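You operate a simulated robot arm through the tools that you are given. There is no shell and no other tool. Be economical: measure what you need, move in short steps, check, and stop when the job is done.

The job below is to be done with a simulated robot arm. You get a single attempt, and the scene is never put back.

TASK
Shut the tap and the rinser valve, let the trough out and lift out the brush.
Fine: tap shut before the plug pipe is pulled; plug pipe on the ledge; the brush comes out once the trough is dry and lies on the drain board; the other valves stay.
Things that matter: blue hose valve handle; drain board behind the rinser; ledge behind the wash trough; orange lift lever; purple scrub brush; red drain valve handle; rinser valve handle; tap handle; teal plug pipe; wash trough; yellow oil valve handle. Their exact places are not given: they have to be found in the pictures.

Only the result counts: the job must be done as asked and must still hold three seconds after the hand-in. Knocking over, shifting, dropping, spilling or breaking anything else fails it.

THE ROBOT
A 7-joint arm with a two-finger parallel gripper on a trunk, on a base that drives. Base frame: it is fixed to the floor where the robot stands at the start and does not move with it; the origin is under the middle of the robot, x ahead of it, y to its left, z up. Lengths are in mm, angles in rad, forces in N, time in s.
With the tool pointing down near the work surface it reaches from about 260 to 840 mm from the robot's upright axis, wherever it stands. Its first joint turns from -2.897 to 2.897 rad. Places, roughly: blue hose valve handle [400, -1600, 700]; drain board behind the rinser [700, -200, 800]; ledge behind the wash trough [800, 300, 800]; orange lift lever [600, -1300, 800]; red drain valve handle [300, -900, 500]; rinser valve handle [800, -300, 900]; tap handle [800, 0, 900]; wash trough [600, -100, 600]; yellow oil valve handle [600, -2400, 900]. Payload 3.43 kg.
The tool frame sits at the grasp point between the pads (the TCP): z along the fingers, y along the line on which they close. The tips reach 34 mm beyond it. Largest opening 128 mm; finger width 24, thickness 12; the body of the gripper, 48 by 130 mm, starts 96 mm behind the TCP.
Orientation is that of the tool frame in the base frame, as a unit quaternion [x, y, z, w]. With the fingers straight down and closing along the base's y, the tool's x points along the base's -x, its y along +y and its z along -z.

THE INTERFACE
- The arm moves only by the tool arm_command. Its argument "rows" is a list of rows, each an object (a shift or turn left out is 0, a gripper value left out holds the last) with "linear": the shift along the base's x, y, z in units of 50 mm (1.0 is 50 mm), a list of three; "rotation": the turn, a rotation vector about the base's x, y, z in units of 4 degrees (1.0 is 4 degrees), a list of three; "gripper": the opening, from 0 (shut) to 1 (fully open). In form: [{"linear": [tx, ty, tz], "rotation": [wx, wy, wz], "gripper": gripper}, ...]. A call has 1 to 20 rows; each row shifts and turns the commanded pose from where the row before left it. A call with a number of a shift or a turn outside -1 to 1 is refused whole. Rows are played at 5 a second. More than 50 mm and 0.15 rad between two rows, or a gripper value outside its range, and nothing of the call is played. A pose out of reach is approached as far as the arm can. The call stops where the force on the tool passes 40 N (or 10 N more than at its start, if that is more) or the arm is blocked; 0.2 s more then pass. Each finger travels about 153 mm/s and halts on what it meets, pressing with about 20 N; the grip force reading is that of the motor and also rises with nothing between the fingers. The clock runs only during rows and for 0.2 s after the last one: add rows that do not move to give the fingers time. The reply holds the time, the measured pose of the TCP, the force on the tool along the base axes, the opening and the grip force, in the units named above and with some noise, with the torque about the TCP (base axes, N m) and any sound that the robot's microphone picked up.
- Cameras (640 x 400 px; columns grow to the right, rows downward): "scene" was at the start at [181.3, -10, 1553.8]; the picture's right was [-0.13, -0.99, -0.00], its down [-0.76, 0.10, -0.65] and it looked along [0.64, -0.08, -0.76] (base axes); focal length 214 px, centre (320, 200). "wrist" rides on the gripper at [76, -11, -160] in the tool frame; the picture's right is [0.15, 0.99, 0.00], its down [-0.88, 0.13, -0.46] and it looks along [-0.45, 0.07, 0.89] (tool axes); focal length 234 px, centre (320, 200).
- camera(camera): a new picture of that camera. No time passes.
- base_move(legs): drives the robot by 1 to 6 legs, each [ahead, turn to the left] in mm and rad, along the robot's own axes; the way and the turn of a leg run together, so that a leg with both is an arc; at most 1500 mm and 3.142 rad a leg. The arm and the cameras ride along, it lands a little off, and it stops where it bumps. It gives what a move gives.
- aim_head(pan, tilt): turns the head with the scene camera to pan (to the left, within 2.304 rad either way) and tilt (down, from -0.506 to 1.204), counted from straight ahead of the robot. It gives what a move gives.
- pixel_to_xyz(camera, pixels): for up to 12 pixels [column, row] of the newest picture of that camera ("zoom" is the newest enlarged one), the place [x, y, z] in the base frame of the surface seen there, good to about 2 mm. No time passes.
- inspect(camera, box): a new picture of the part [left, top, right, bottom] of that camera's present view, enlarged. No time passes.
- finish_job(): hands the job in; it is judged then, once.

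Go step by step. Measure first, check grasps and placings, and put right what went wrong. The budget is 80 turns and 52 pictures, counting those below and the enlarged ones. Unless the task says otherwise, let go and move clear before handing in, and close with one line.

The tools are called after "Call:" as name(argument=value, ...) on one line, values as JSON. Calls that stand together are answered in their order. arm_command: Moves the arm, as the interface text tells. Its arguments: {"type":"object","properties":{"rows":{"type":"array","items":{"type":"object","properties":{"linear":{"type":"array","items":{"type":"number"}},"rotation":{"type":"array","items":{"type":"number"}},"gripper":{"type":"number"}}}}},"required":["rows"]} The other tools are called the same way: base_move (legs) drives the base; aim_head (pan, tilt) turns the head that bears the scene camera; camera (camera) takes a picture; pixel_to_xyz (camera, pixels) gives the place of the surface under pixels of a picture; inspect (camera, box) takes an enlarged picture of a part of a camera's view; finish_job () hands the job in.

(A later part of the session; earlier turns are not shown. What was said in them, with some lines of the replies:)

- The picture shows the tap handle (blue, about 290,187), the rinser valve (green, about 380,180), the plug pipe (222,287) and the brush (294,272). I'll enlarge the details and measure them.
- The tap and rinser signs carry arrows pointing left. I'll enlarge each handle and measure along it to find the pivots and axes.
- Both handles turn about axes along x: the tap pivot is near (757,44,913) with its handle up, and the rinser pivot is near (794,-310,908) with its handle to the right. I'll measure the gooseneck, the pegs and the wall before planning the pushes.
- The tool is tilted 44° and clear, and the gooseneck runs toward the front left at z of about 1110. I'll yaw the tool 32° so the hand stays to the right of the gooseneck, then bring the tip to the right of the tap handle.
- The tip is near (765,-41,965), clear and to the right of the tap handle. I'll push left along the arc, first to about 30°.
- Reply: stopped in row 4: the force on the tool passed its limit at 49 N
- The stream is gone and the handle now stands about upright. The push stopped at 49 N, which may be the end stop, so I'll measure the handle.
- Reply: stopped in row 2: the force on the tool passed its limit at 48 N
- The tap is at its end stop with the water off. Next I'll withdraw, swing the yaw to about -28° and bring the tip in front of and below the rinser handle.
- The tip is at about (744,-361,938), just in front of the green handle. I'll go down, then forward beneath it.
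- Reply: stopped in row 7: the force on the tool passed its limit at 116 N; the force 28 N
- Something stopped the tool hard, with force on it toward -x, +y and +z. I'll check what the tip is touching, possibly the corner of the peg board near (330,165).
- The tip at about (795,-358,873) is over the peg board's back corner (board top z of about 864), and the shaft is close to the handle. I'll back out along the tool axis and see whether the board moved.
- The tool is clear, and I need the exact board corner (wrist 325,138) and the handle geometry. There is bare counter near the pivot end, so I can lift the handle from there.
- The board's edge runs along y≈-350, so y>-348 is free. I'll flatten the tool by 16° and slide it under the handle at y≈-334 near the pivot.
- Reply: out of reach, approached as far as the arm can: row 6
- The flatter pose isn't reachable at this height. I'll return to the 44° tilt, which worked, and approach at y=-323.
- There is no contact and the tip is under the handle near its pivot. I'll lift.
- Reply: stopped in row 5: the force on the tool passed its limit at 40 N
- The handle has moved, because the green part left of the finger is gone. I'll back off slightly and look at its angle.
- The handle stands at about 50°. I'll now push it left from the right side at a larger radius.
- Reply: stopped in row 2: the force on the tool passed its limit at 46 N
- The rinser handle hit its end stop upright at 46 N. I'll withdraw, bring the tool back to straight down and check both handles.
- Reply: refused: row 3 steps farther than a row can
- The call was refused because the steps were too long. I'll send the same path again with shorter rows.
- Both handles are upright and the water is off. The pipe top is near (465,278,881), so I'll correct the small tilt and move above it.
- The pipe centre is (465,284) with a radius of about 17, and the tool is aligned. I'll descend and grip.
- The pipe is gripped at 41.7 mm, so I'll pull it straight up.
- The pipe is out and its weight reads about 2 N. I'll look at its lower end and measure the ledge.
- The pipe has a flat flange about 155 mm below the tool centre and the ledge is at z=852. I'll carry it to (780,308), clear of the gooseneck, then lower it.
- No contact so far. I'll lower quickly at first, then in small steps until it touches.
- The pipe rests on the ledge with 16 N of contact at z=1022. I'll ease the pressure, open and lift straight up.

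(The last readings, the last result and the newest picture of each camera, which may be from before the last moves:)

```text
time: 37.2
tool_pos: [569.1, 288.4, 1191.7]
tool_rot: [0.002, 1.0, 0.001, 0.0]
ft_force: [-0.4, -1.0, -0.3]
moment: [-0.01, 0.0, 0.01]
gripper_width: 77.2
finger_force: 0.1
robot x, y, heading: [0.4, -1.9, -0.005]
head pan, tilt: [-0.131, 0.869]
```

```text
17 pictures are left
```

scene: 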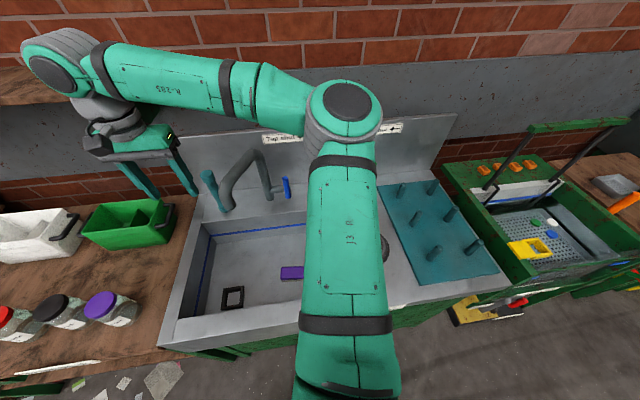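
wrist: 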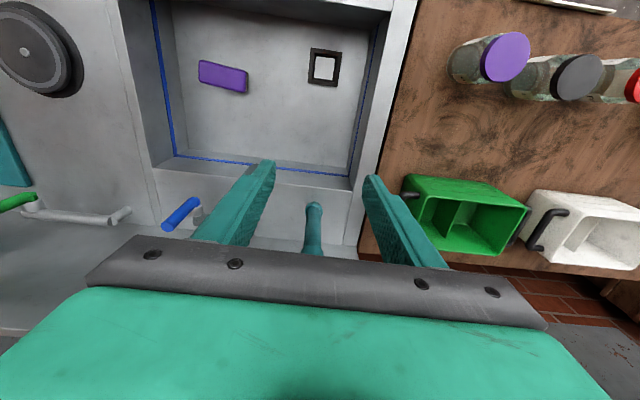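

The pipe stands on the ledge (scene 212,190). I'll move over the brush and check whether the trough is dry.

Call:
arm_command(rows=[{"linear": [-0.4, -0.8, 0]}, {"linear": [-0.3, -0.9, 0]}, {"linear": [-0.3, -0.9, 0]}, {"linear": [0, -0.9, 0], "gripper": 1}, {"linear": [0, -0.9, 0]}, {"linear": [0, -0.4, -0.8]}, {"linear": [0, 0, -0.9]}, {"linear": [0, 0, -0.9]}, {"linear": [0, 0, -0.9]}, {}])

Call:
camera(camera="wrist")

Call:
pixel_to_xyz(camera="wrist", pixels=[[320, 110], [320, 130], [280, 130], [360, 130], [320, 150], [400, 80], [300, 60], [250, 100]])

```text
time: 39.4
tool_pos: [517.0, 45.8, 1015.8]
tool_rot: [0.001, 1.0, 0.001, 0.0]
ft_force: [-0.1, -0.8, 0.4]
moment: [-0.01, -0.02, 0.01]
gripper_width: 127.8
finger_force: 0.1
robot x, y, heading: [-2.0, -0.4, -0.002]
head pan, tilt: [-0.131, 0.869]
```

```text
16 pictures are left
```

wrist: 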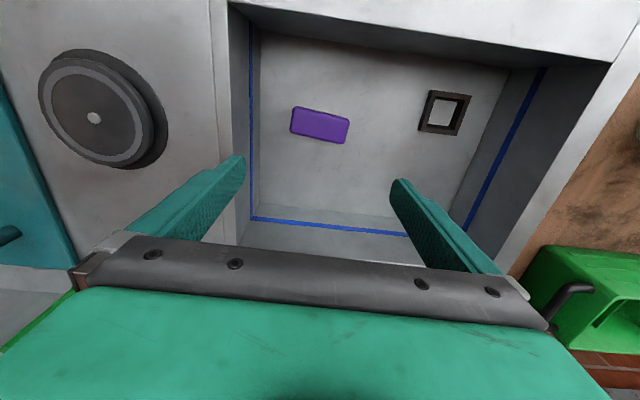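

```text
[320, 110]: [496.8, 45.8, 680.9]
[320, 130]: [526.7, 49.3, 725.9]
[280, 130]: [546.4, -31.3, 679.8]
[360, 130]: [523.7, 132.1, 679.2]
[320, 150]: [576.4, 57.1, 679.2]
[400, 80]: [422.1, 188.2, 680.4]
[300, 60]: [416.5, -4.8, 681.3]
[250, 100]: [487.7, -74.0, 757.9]
```

The floor reads a steady 680 (it was 705 while draining) and the brush top is at 726. I'll align 6° in yaw, descend and re-check the floor for dryness before gripping.

Call:
arm_command(rows=[{"linear": [0, 0, -0.9], "rotation": [0, 0, -0.8]}, {"linear": [0, 0, -0.9], "rotation": [0, 0, -0.7]}, {"linear": [0, 0, -0.9]}, {"linear": [0, 0, -0.9]}, {"linear": [0, 0, -0.9]}, {}, {}, {}, {}, {}, {}])

Call:
camera(camera="wrist")

Call:
pixel_to_xyz(camera="wrist", pixels=[[320, 130], [268, 130], [370, 130], [440, 60], [300, 60], [320, 158]])

Call:
inspect(camera="scene", box=[180, 200, 340, 320])

```text
time: 41.8
tool_pos: [518.7, 46.4, 791.9]
tool_rot: [0.053, 0.999, 0.0, 0.0]
ft_force: [-1.1, -0.3, -0.7]
moment: [-0.03, -0.03, 0.0]
gripper_width: 128.2
finger_force: 0.1
robot x, y, heading: [-3.2, -2.7, -0.001]
head pan, tilt: [-0.131, 0.869]
```

```text
15 pictures are left
```

wrist: 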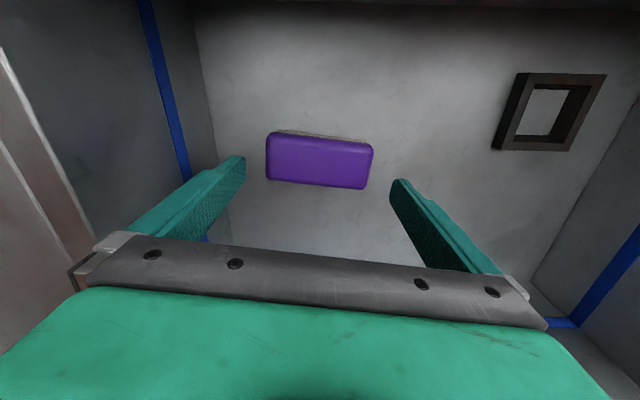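

```text
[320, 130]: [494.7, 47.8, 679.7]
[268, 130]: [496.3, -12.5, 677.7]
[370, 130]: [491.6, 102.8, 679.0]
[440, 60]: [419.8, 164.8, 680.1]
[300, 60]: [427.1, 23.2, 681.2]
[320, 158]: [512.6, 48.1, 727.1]
```

```text
3.33 times, centred on (260, 260) of scene
```

zoom: 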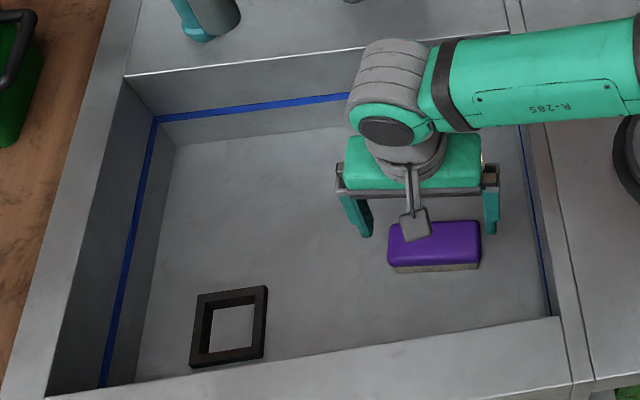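

The trough is dry: the floor is unchanged at 680 and shows no sheen. I'll descend and grip the brush by its ends.

Call:
arm_command(rows=[{"linear": [-0.03, 0, -0.6]}, {"linear": [0, 0, -0.6]}, {"linear": [0, 0, -0.16]}, {}, {"gripper": 0}, {}, {}])

```text
time: 43.4
tool_pos: [516.1, 45.1, 727.2]
tool_rot: [0.053, 0.999, 0.0, 0.0]
ft_force: [-0.2, 0.2, 0.1]
moment: [-0.01, 0.01, -0.02]
gripper_width: 109.6
finger_force: 20.0
robot x, y, heading: [-3.7, -1.9, -0.0]
head pan, tilt: [-0.131, 0.869]
```

Grip holds at 109.6 mm. I'll lift the brush out and carry it behind the rinser.

Call:
arm_command(rows=[{"linear": [0, 0, 0.3]}, {"linear": [0, 0, 0.8]}, {"linear": [0, 0, 0.9]}, {"linear": [0, 0, 0.9]}, {"linear": [0, 0, 0.9]}, {"linear": [0, 0, 0.9]}, {"linear": [0, 0, 0.9]}, {"linear": [0.4, -0.8, 0], "rotation": [0, 0, 0.8]}, {"linear": [0.6, -0.75, 0], "rotation": [0, 0, 0.7]}, {"linear": [0.6, -0.75, 0]}, {"linear": [0.6, -0.75, 0]}, {"linear": [0.6, -0.75, 0]}, {"linear": [0.6, -0.75, 0]}, {"linear": [0.6, -0.75, 0]}, {"linear": [0.18, -0.1, 0]}, {}])

Call:
camera(camera="scene")

Call:
camera(camera="wrist")

```text
time: 46.8
tool_pos: [726.2, -225.5, 1007.0]
tool_rot: [0.0, 1.0, 0.001, 0.0]
ft_force: [-0.3, -0.6, -0.3]
moment: [0.0, -0.01, 0.01]
gripper_width: 0.0
finger_force: 20.0
robot x, y, heading: [-2.9, -0.6, -0.006]
head pan, tilt: [-0.131, 0.869]
```

```text
13 pictures are left
```

scene: 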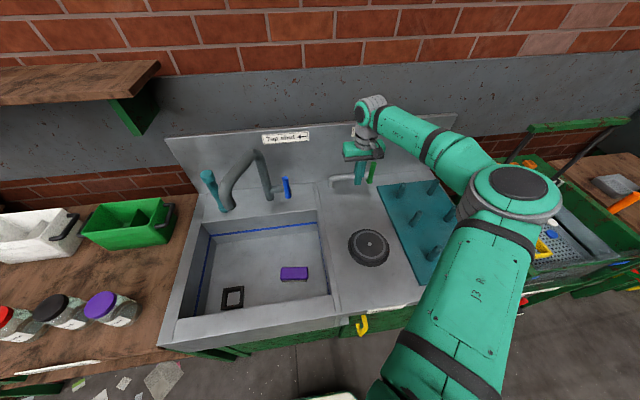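

```text
12 pictures are left
```

wrist: 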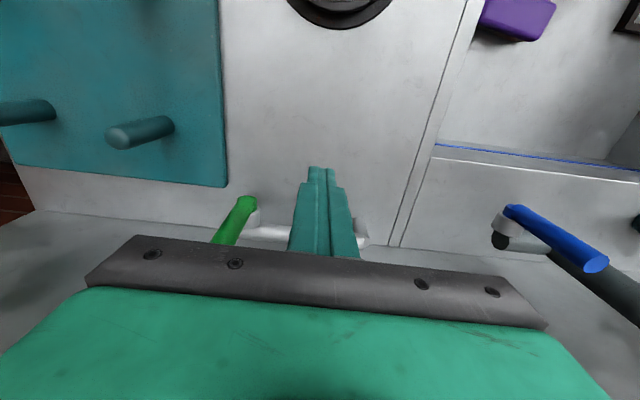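

The grip slipped, so the gripper is empty and the brush is still in the trough (294,272). I'll measure it and the free space behind the rinser, then re-grip across the narrow side.

Call:
pixel_to_xyz(camera="scene", pixels=[[281, 268], [307, 267], [282, 277], [307, 277], [294, 272], [294, 279], [367, 231], [367, 228], [360, 205]])

Call:
arm_command(rows=[{"linear": [-0.6, 0.75, 0], "rotation": [0, 0, 1], "gripper": 1}, {"linear": [-0.6, 0.75, 0], "rotation": [0, 0, 1]}, {"linear": [-0.6, 0.75, 0], "rotation": [0, 0, 1]}, {"linear": [-0.6, 0.75, 0], "rotation": [0, 0, 1]}, {"linear": [-0.6, 0.75, 0], "rotation": [0, 0, 1]}, {"linear": [-0.6, 0.75, 0], "rotation": [0, 0, 1]}, {"linear": [-0.58, 0.75, 0], "rotation": [0, 0, 1]}, {"linear": [0, 0.1, 0], "rotation": [0, 0, 1]}, {"rotation": [0, 0, 1]}, {"rotation": [0, 0, 1]}, {"rotation": [0, 0, 1]}, {"rotation": [0, 0, 1]}, {"rotation": [0, 0, 1]}, {"rotation": [0, 0, 1]}, {"rotation": [0, 0, 1]}, {"rotation": [0, 0, 1]}, {"rotation": [0, 0, 1]}, {"rotation": [0, 0, 1]}, {"rotation": [0, 0, 1]}, {"rotation": [0, 0, 1]}])

Call:
camera(camera="wrist")

```text
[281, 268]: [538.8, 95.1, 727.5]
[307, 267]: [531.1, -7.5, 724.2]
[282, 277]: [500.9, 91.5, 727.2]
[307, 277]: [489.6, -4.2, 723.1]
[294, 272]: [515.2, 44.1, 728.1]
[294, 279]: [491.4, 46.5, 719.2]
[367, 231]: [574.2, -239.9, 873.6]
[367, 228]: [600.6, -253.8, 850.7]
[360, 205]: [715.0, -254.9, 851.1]
```

```text
time: 51.0
tool_pos: [515.2, 41.9, 1005.9]
tool_rot: [-0.528, 0.849, 0.001, 0.0]
ft_force: [-0.6, -0.7, 0.0]
moment: [0.01, 0.01, -0.01]
gripper_width: 127.7
finger_force: 0.1
out of reach, approached as far as the arm can: row 17, 18, 19, 20
robot x, y, heading: [-3.5, 3.4, -0.003]
head pan, tilt: [-0.131, 0.869]
```

```text
11 pictures are left
```

wrist: 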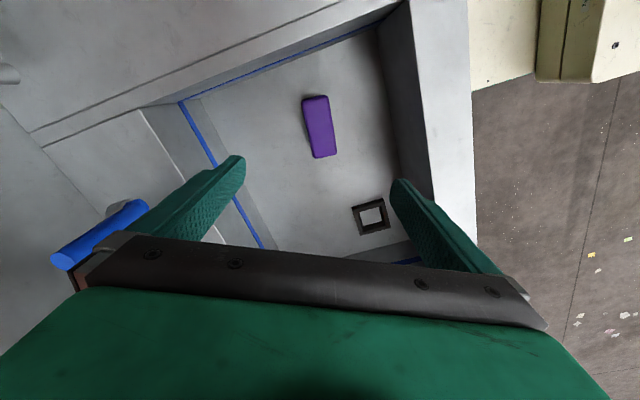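

The yaw stops at +64°, so I'll turn the other way to -95°, which aligns the fingers across the brush.

Call:
arm_command(rows=[{"rotation": [0, 0, -1]}, {"rotation": [0, 0, -1]}, {"rotation": [0, 0, -1]}, {"rotation": [0, 0, -1]}, {"rotation": [0, 0, -1]}, {"rotation": [0, 0, -1]}, {"rotation": [0, 0, -1]}, {"rotation": [0, 0, -1]}, {"rotation": [0, 0, -1]}, {"rotation": [0, 0, -1]}, {"rotation": [0, 0, -1]}, {"rotation": [0, 0, -1]}, {"rotation": [0, 0, -1]}, {"rotation": [0, 0, -1]}, {"rotation": [0, 0, -1]}, {"rotation": [0, 0, -1]}, {"rotation": [0, 0, -1]}, {"rotation": [0, 0, -1]}, {"rotation": [0, 0, -1]}, {"rotation": [0, 0, -1]}])

Call:
arm_command(rows=[{"rotation": [0, 0, -1]}, {"rotation": [0, 0, -1]}, {"rotation": [0, 0, -1]}, {"rotation": [0, 0, -1]}, {"rotation": [0, 0, -1]}, {"rotation": [0, 0, -1]}, {"rotation": [0, 0, -1]}, {"rotation": [0, 0, -1]}, {"rotation": [0, 0, -1]}, {"rotation": [0, 0, -1]}, {"rotation": [0, 0, -1]}, {"rotation": [0, 0, -1]}, {"rotation": [0, 0, -1]}, {"rotation": [0, 0, -1]}, {"rotation": [0, 0, -1]}, {"rotation": [0, 0, -1]}, {"rotation": [0, 0, -1]}, {"rotation": [0, 0, -1]}, {"rotation": [0, 0, -1]}, {}])

```text
time: 55.2
tool_pos: [515.9, 42.9, 1007.0]
tool_rot: [0.141, 0.99, 0.0, 0.001]
ft_force: [0.1, -1.2, 0.2]
moment: [0.02, 0.01, 0.0]
gripper_width: 128.1
finger_force: 0.0
robot x, y, heading: [-1.2, -2.5, -0.006]
head pan, tilt: [-0.131, 0.869]
```

```text
time: 59.4
tool_pos: [516.3, 43.0, 1007.5]
tool_rot: [0.72, 0.693, 0.001, 0.001]
ft_force: [-0.4, 0.0, -0.6]
moment: [0.03, 0.02, 0.03]
gripper_width: 128.0
finger_force: 0.0
robot x, y, heading: [0.0, 2.4, -0.003]
head pan, tilt: [-0.131, 0.869]
```

Yaw is -92°. I'll add a bit more and descend to z≈720 with the fingers across the brush's narrow side.

Call:
arm_command(rows=[{"linear": [0, 0.02, -0.9], "rotation": [0, 0, -0.6]}, {"linear": [0, 0, -0.9]}, {"linear": [0, 0, -0.9]}, {"linear": [0, 0, -0.9]}, {"linear": [0, 0, -0.9]}, {"linear": [0, 0, -0.75]}, {"linear": [0, 0, -0.4]}, {}, {}])

Call:
camera(camera="wrist")

```text
time: 61.4
tool_pos: [516.4, 45.1, 725.7]
tool_rot: [0.734, 0.679, 0.0, 0.0]
ft_force: [-1.2, -0.1, 0.8]
moment: [-0.03, 0.03, 0.01]
gripper_width: 128.3
finger_force: 0.0
robot x, y, heading: [-2.8, 1.4, -0.003]
head pan, tilt: [-0.131, 0.869]
```

```text
10 pictures are left
```

wrist: 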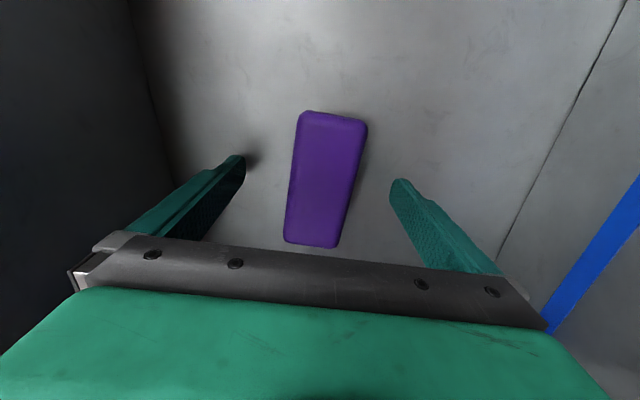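

The brush is centred between the fingers. I'll go 5 mm lower, close and test with a short lift.

Call:
arm_command(rows=[{"linear": [0, 0, -0.1]}, {"gripper": 0}, {}, {}, {}, {"linear": [0, 0, 0.1]}, {"linear": [0, 0, 0.3]}, {"linear": [0, 0, 0.4]}, {}])

```text
time: 63.4
tool_pos: [516.4, 45.5, 758.7]
tool_rot: [0.734, 0.679, 0.0, 0.0]
ft_force: [-0.4, 0.7, -0.9]
moment: [0.0, 0.01, 0.0]
gripper_width: 49.5
finger_force: 20.1
robot x, y, heading: [-0.9, -2.7, -0.006]
head pan, tilt: [-0.131, 0.869]
```

It's held at 49.5 mm after the short lift. I'll raise it more gently and check.

Call:
arm_command(rows=[{"linear": [0, 0, 0.3]}, {"linear": [0, 0, 0.5]}, {"linear": [0, 0, 0.5]}, {"linear": [0, 0, 0.5]}, {"linear": [0, 0, 0.5]}, {"linear": [0, 0, 0.5]}, {"linear": [0, 0, 0.5]}, {"linear": [0, 0, 0.5]}, {"linear": [0, 0, 0.5]}, {"linear": [0, 0, 0.4]}, {"linear": [0, 0, 0.2]}, {}])

Call:
camera(camera="wrist")

```text
time: 66.0
tool_pos: [515.6, 43.9, 1002.0]
tool_rot: [0.734, 0.679, 0.0, 0.0]
ft_force: [-0.2, 0.1, -0.6]
moment: [0.0, 0.0, 0.01]
gripper_width: 49.6
finger_force: 20.5
robot x, y, heading: [-1.2, 2.4, -0.0]
head pan, tilt: [-0.131, 0.869]
```

```text
9 pictures are left
```

wrist: 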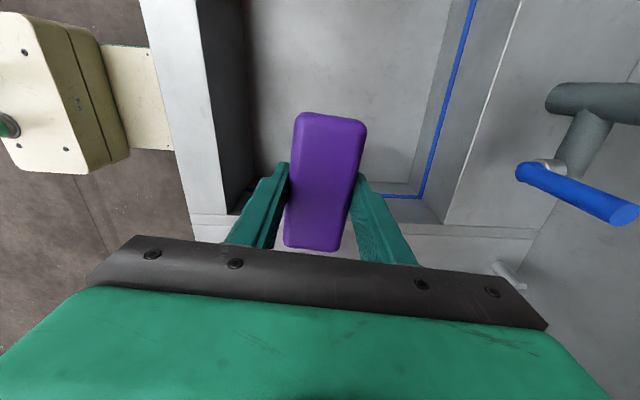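

The brush is held firmly. I'll carry it to (705,-220), behind the rinser.

Call:
arm_command(rows=[{"linear": [0.2, -0.3, 0]}, {"linear": [0.4, -0.56, 0]}, {"linear": [0.4, -0.56, 0]}, {"linear": [0.4, -0.56, 0]}, {"linear": [0.4, -0.56, 0]}, {"linear": [0.4, -0.56, 0]}, {"linear": [0.4, -0.56, 0]}, {"linear": [0.4, -0.56, 0]}, {"linear": [0.4, -0.56, 0]}, {"linear": [0.3, -0.4, 0]}, {"linear": [0.1, -0.1, 0]}, {}])

Call:
camera(camera="wrist")

Call:
pixel_to_xyz(camera="wrist", pixels=[[325, 170], [400, 130], [450, 150], [400, 60], [250, 130]])

```text
time: 68.6
tool_pos: [706.4, -218.2, 1005.0]
tool_rot: [0.734, 0.679, 0.001, -0.001]
ft_force: [0.0, -0.1, 0.5]
moment: [0.0, 0.0, 0.0]
gripper_width: 49.3
finger_force: 19.6
robot x, y, heading: [-0.3, -0.4, -0.005]
head pan, tilt: [-0.131, 0.869]
```

```text
8 pictures are left
```

wrist: 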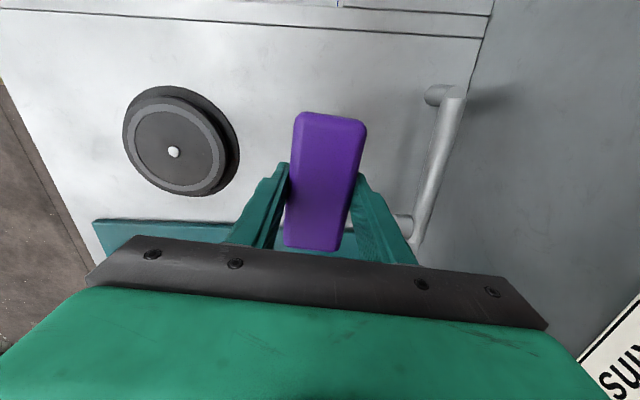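

```text
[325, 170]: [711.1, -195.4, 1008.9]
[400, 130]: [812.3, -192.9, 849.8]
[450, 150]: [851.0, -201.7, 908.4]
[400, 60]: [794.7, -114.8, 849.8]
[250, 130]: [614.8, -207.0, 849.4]
```

The area is clear, and the brush bottom is near z=962 over the counter at 850. I'll lower it about 111 mm, the last part slowly.

Call:
arm_command(rows=[{"linear": [0, 0, -0.5]}, {"linear": [0, 0, -0.6]}, {"linear": [0, 0, -0.6]}, {"linear": [0, 0, -0.3]}, {"linear": [0, 0, -0.1]}, {"linear": [0, 0, -0.06]}, {}])

```text
time: 70.2
tool_pos: [705.7, -218.9, 896.4]
tool_rot: [0.734, 0.679, -0.001, 0.001]
ft_force: [0.7, 0.2, -0.2]
moment: [-0.02, 0.02, 0.01]
gripper_width: 49.4
finger_force: 19.7
robot x, y, heading: [-3.3, 0.1, -0.001]
head pan, tilt: [-0.131, 0.869]
```

Call:
arm_command(rows=[{"linear": [0, 0, -0.04]}, {"linear": [0, 0, -0.04]}, {"linear": [0, 0, -0.03]}, {}])

```text
time: 71.2
tool_pos: [705.5, -219.8, 889.8]
tool_rot: [0.734, 0.679, 0.0, 0.001]
ft_force: [0.2, -0.4, -0.4]
moment: [-0.03, -0.01, 0.0]
gripper_width: 49.4
finger_force: 19.7
robot x, y, heading: [0.2, 1.0, -0.01]
head pan, tilt: [-0.131, 0.869]
```

There is no contact force yet; the tips are about 5 mm above the counter, so I'll take tiny steps.

Call:
arm_command(rows=[{"linear": [0, 0, -0.03]}, {"linear": [0, 0, -0.03]}, {}])

Call:
inspect(camera="scene", box=[290, 150, 430, 260])

```text
time: 72.0
tool_pos: [706.1, -219.2, 890.8]
tool_rot: [0.735, 0.678, 0.001, 0.001]
ft_force: [-1.6, -0.4, 24.5]
moment: [0.09, 0.26, -0.05]
gripper_width: 49.1
finger_force: 20.1
robot x, y, heading: [-1.6, 2.6, -0.003]
head pan, tilt: [-0.131, 0.869]
```

```text
3.64 times, centred on (360, 205) of scene
```

zoom: 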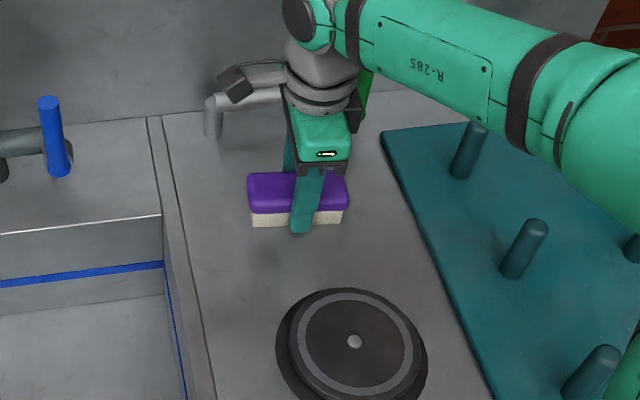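

The brush now rests on the counter with 24 N of contact. I'll ease off, release and lift clear.

Call:
arm_command(rows=[{"linear": [0, 0, 0.04]}, {}, {"gripper": 0.5}, {"gripper": 0.7}, {}, {"linear": [0, 0, 0.4]}, {"linear": [0, 0, 0.8]}, {"linear": [0, 0, 0.8]}, {"linear": [0, 0, 0.9]}, {"linear": [-0.4, 0, 0.8]}, {"linear": [-0.8, 0, 0.5]}, {"linear": [-0.8, 0, 0.3]}, {"linear": [-0.8, -0.3, 0]}, {"linear": [-0.8, -0.3, 0]}, {}])

Call:
camera(camera="scene")

Call:
inspect(camera="scene", box=[180, 130, 440, 300])

```text
time: 75.2
tool_pos: [524.5, -250.4, 1114.9]
tool_rot: [0.734, 0.679, 0.0, 0.001]
ft_force: [0.8, -0.7, 0.8]
moment: [0.05, -0.01, -0.01]
gripper_width: 89.8
finger_force: 0.0
robot x, y, heading: [-1.2, -3.9, -0.002]
head pan, tilt: [-0.131, 0.869]
```

```text
6 pictures are left
```

scene: 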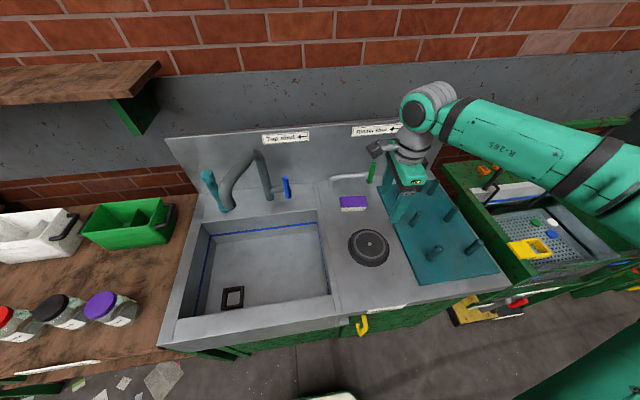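

```text
2.35 times, centred on (310, 215) of scene
```

zoom: 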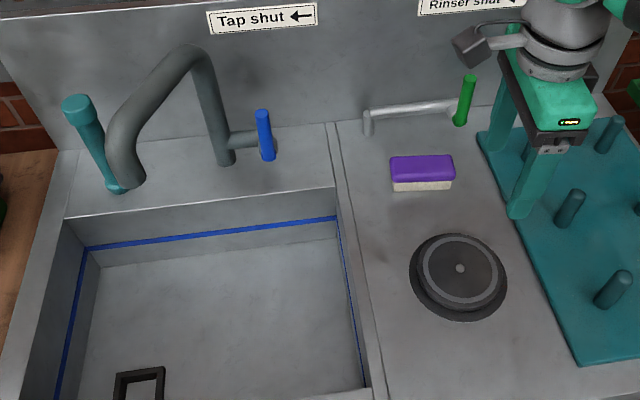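

The brush lies behind the rinser, the pipe stands on the ledge and the trough is dry. Last, I'll check that both handles are fully at their stops.

Call:
pixel_to_xyz(camera="zoom", pixels=[[262, 113], [268, 155], [470, 80], [465, 100], [460, 120], [422, 170], [422, 187], [78, 102], [118, 188]])

```text
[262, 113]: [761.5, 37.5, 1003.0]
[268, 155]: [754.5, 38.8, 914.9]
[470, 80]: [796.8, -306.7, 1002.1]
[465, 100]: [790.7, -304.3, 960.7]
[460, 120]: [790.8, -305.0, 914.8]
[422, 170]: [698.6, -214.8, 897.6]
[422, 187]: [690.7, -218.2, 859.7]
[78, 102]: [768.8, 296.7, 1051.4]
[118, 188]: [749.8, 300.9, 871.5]
```

Both handles are exactly upright at their stops, the pipe and brush are in place, and the arm is clear. I'm handing in.

Call:
finish_job()

```text
The job is handed in.
```

I shut the tap and the rinser valve, pulled the plug pipe and stood it on the ledge. Once the trough had drained dry, I laid the brush on the grey area behind the rinser, which I took to be the drain board. The first brush grip slipped inside the trough, so I gripped it again. While reaching for the rinser handle the tool once pressed hard (116 N) near the peg board; I saw no sign the board moved but did not measure it. I did not touch the other valves.
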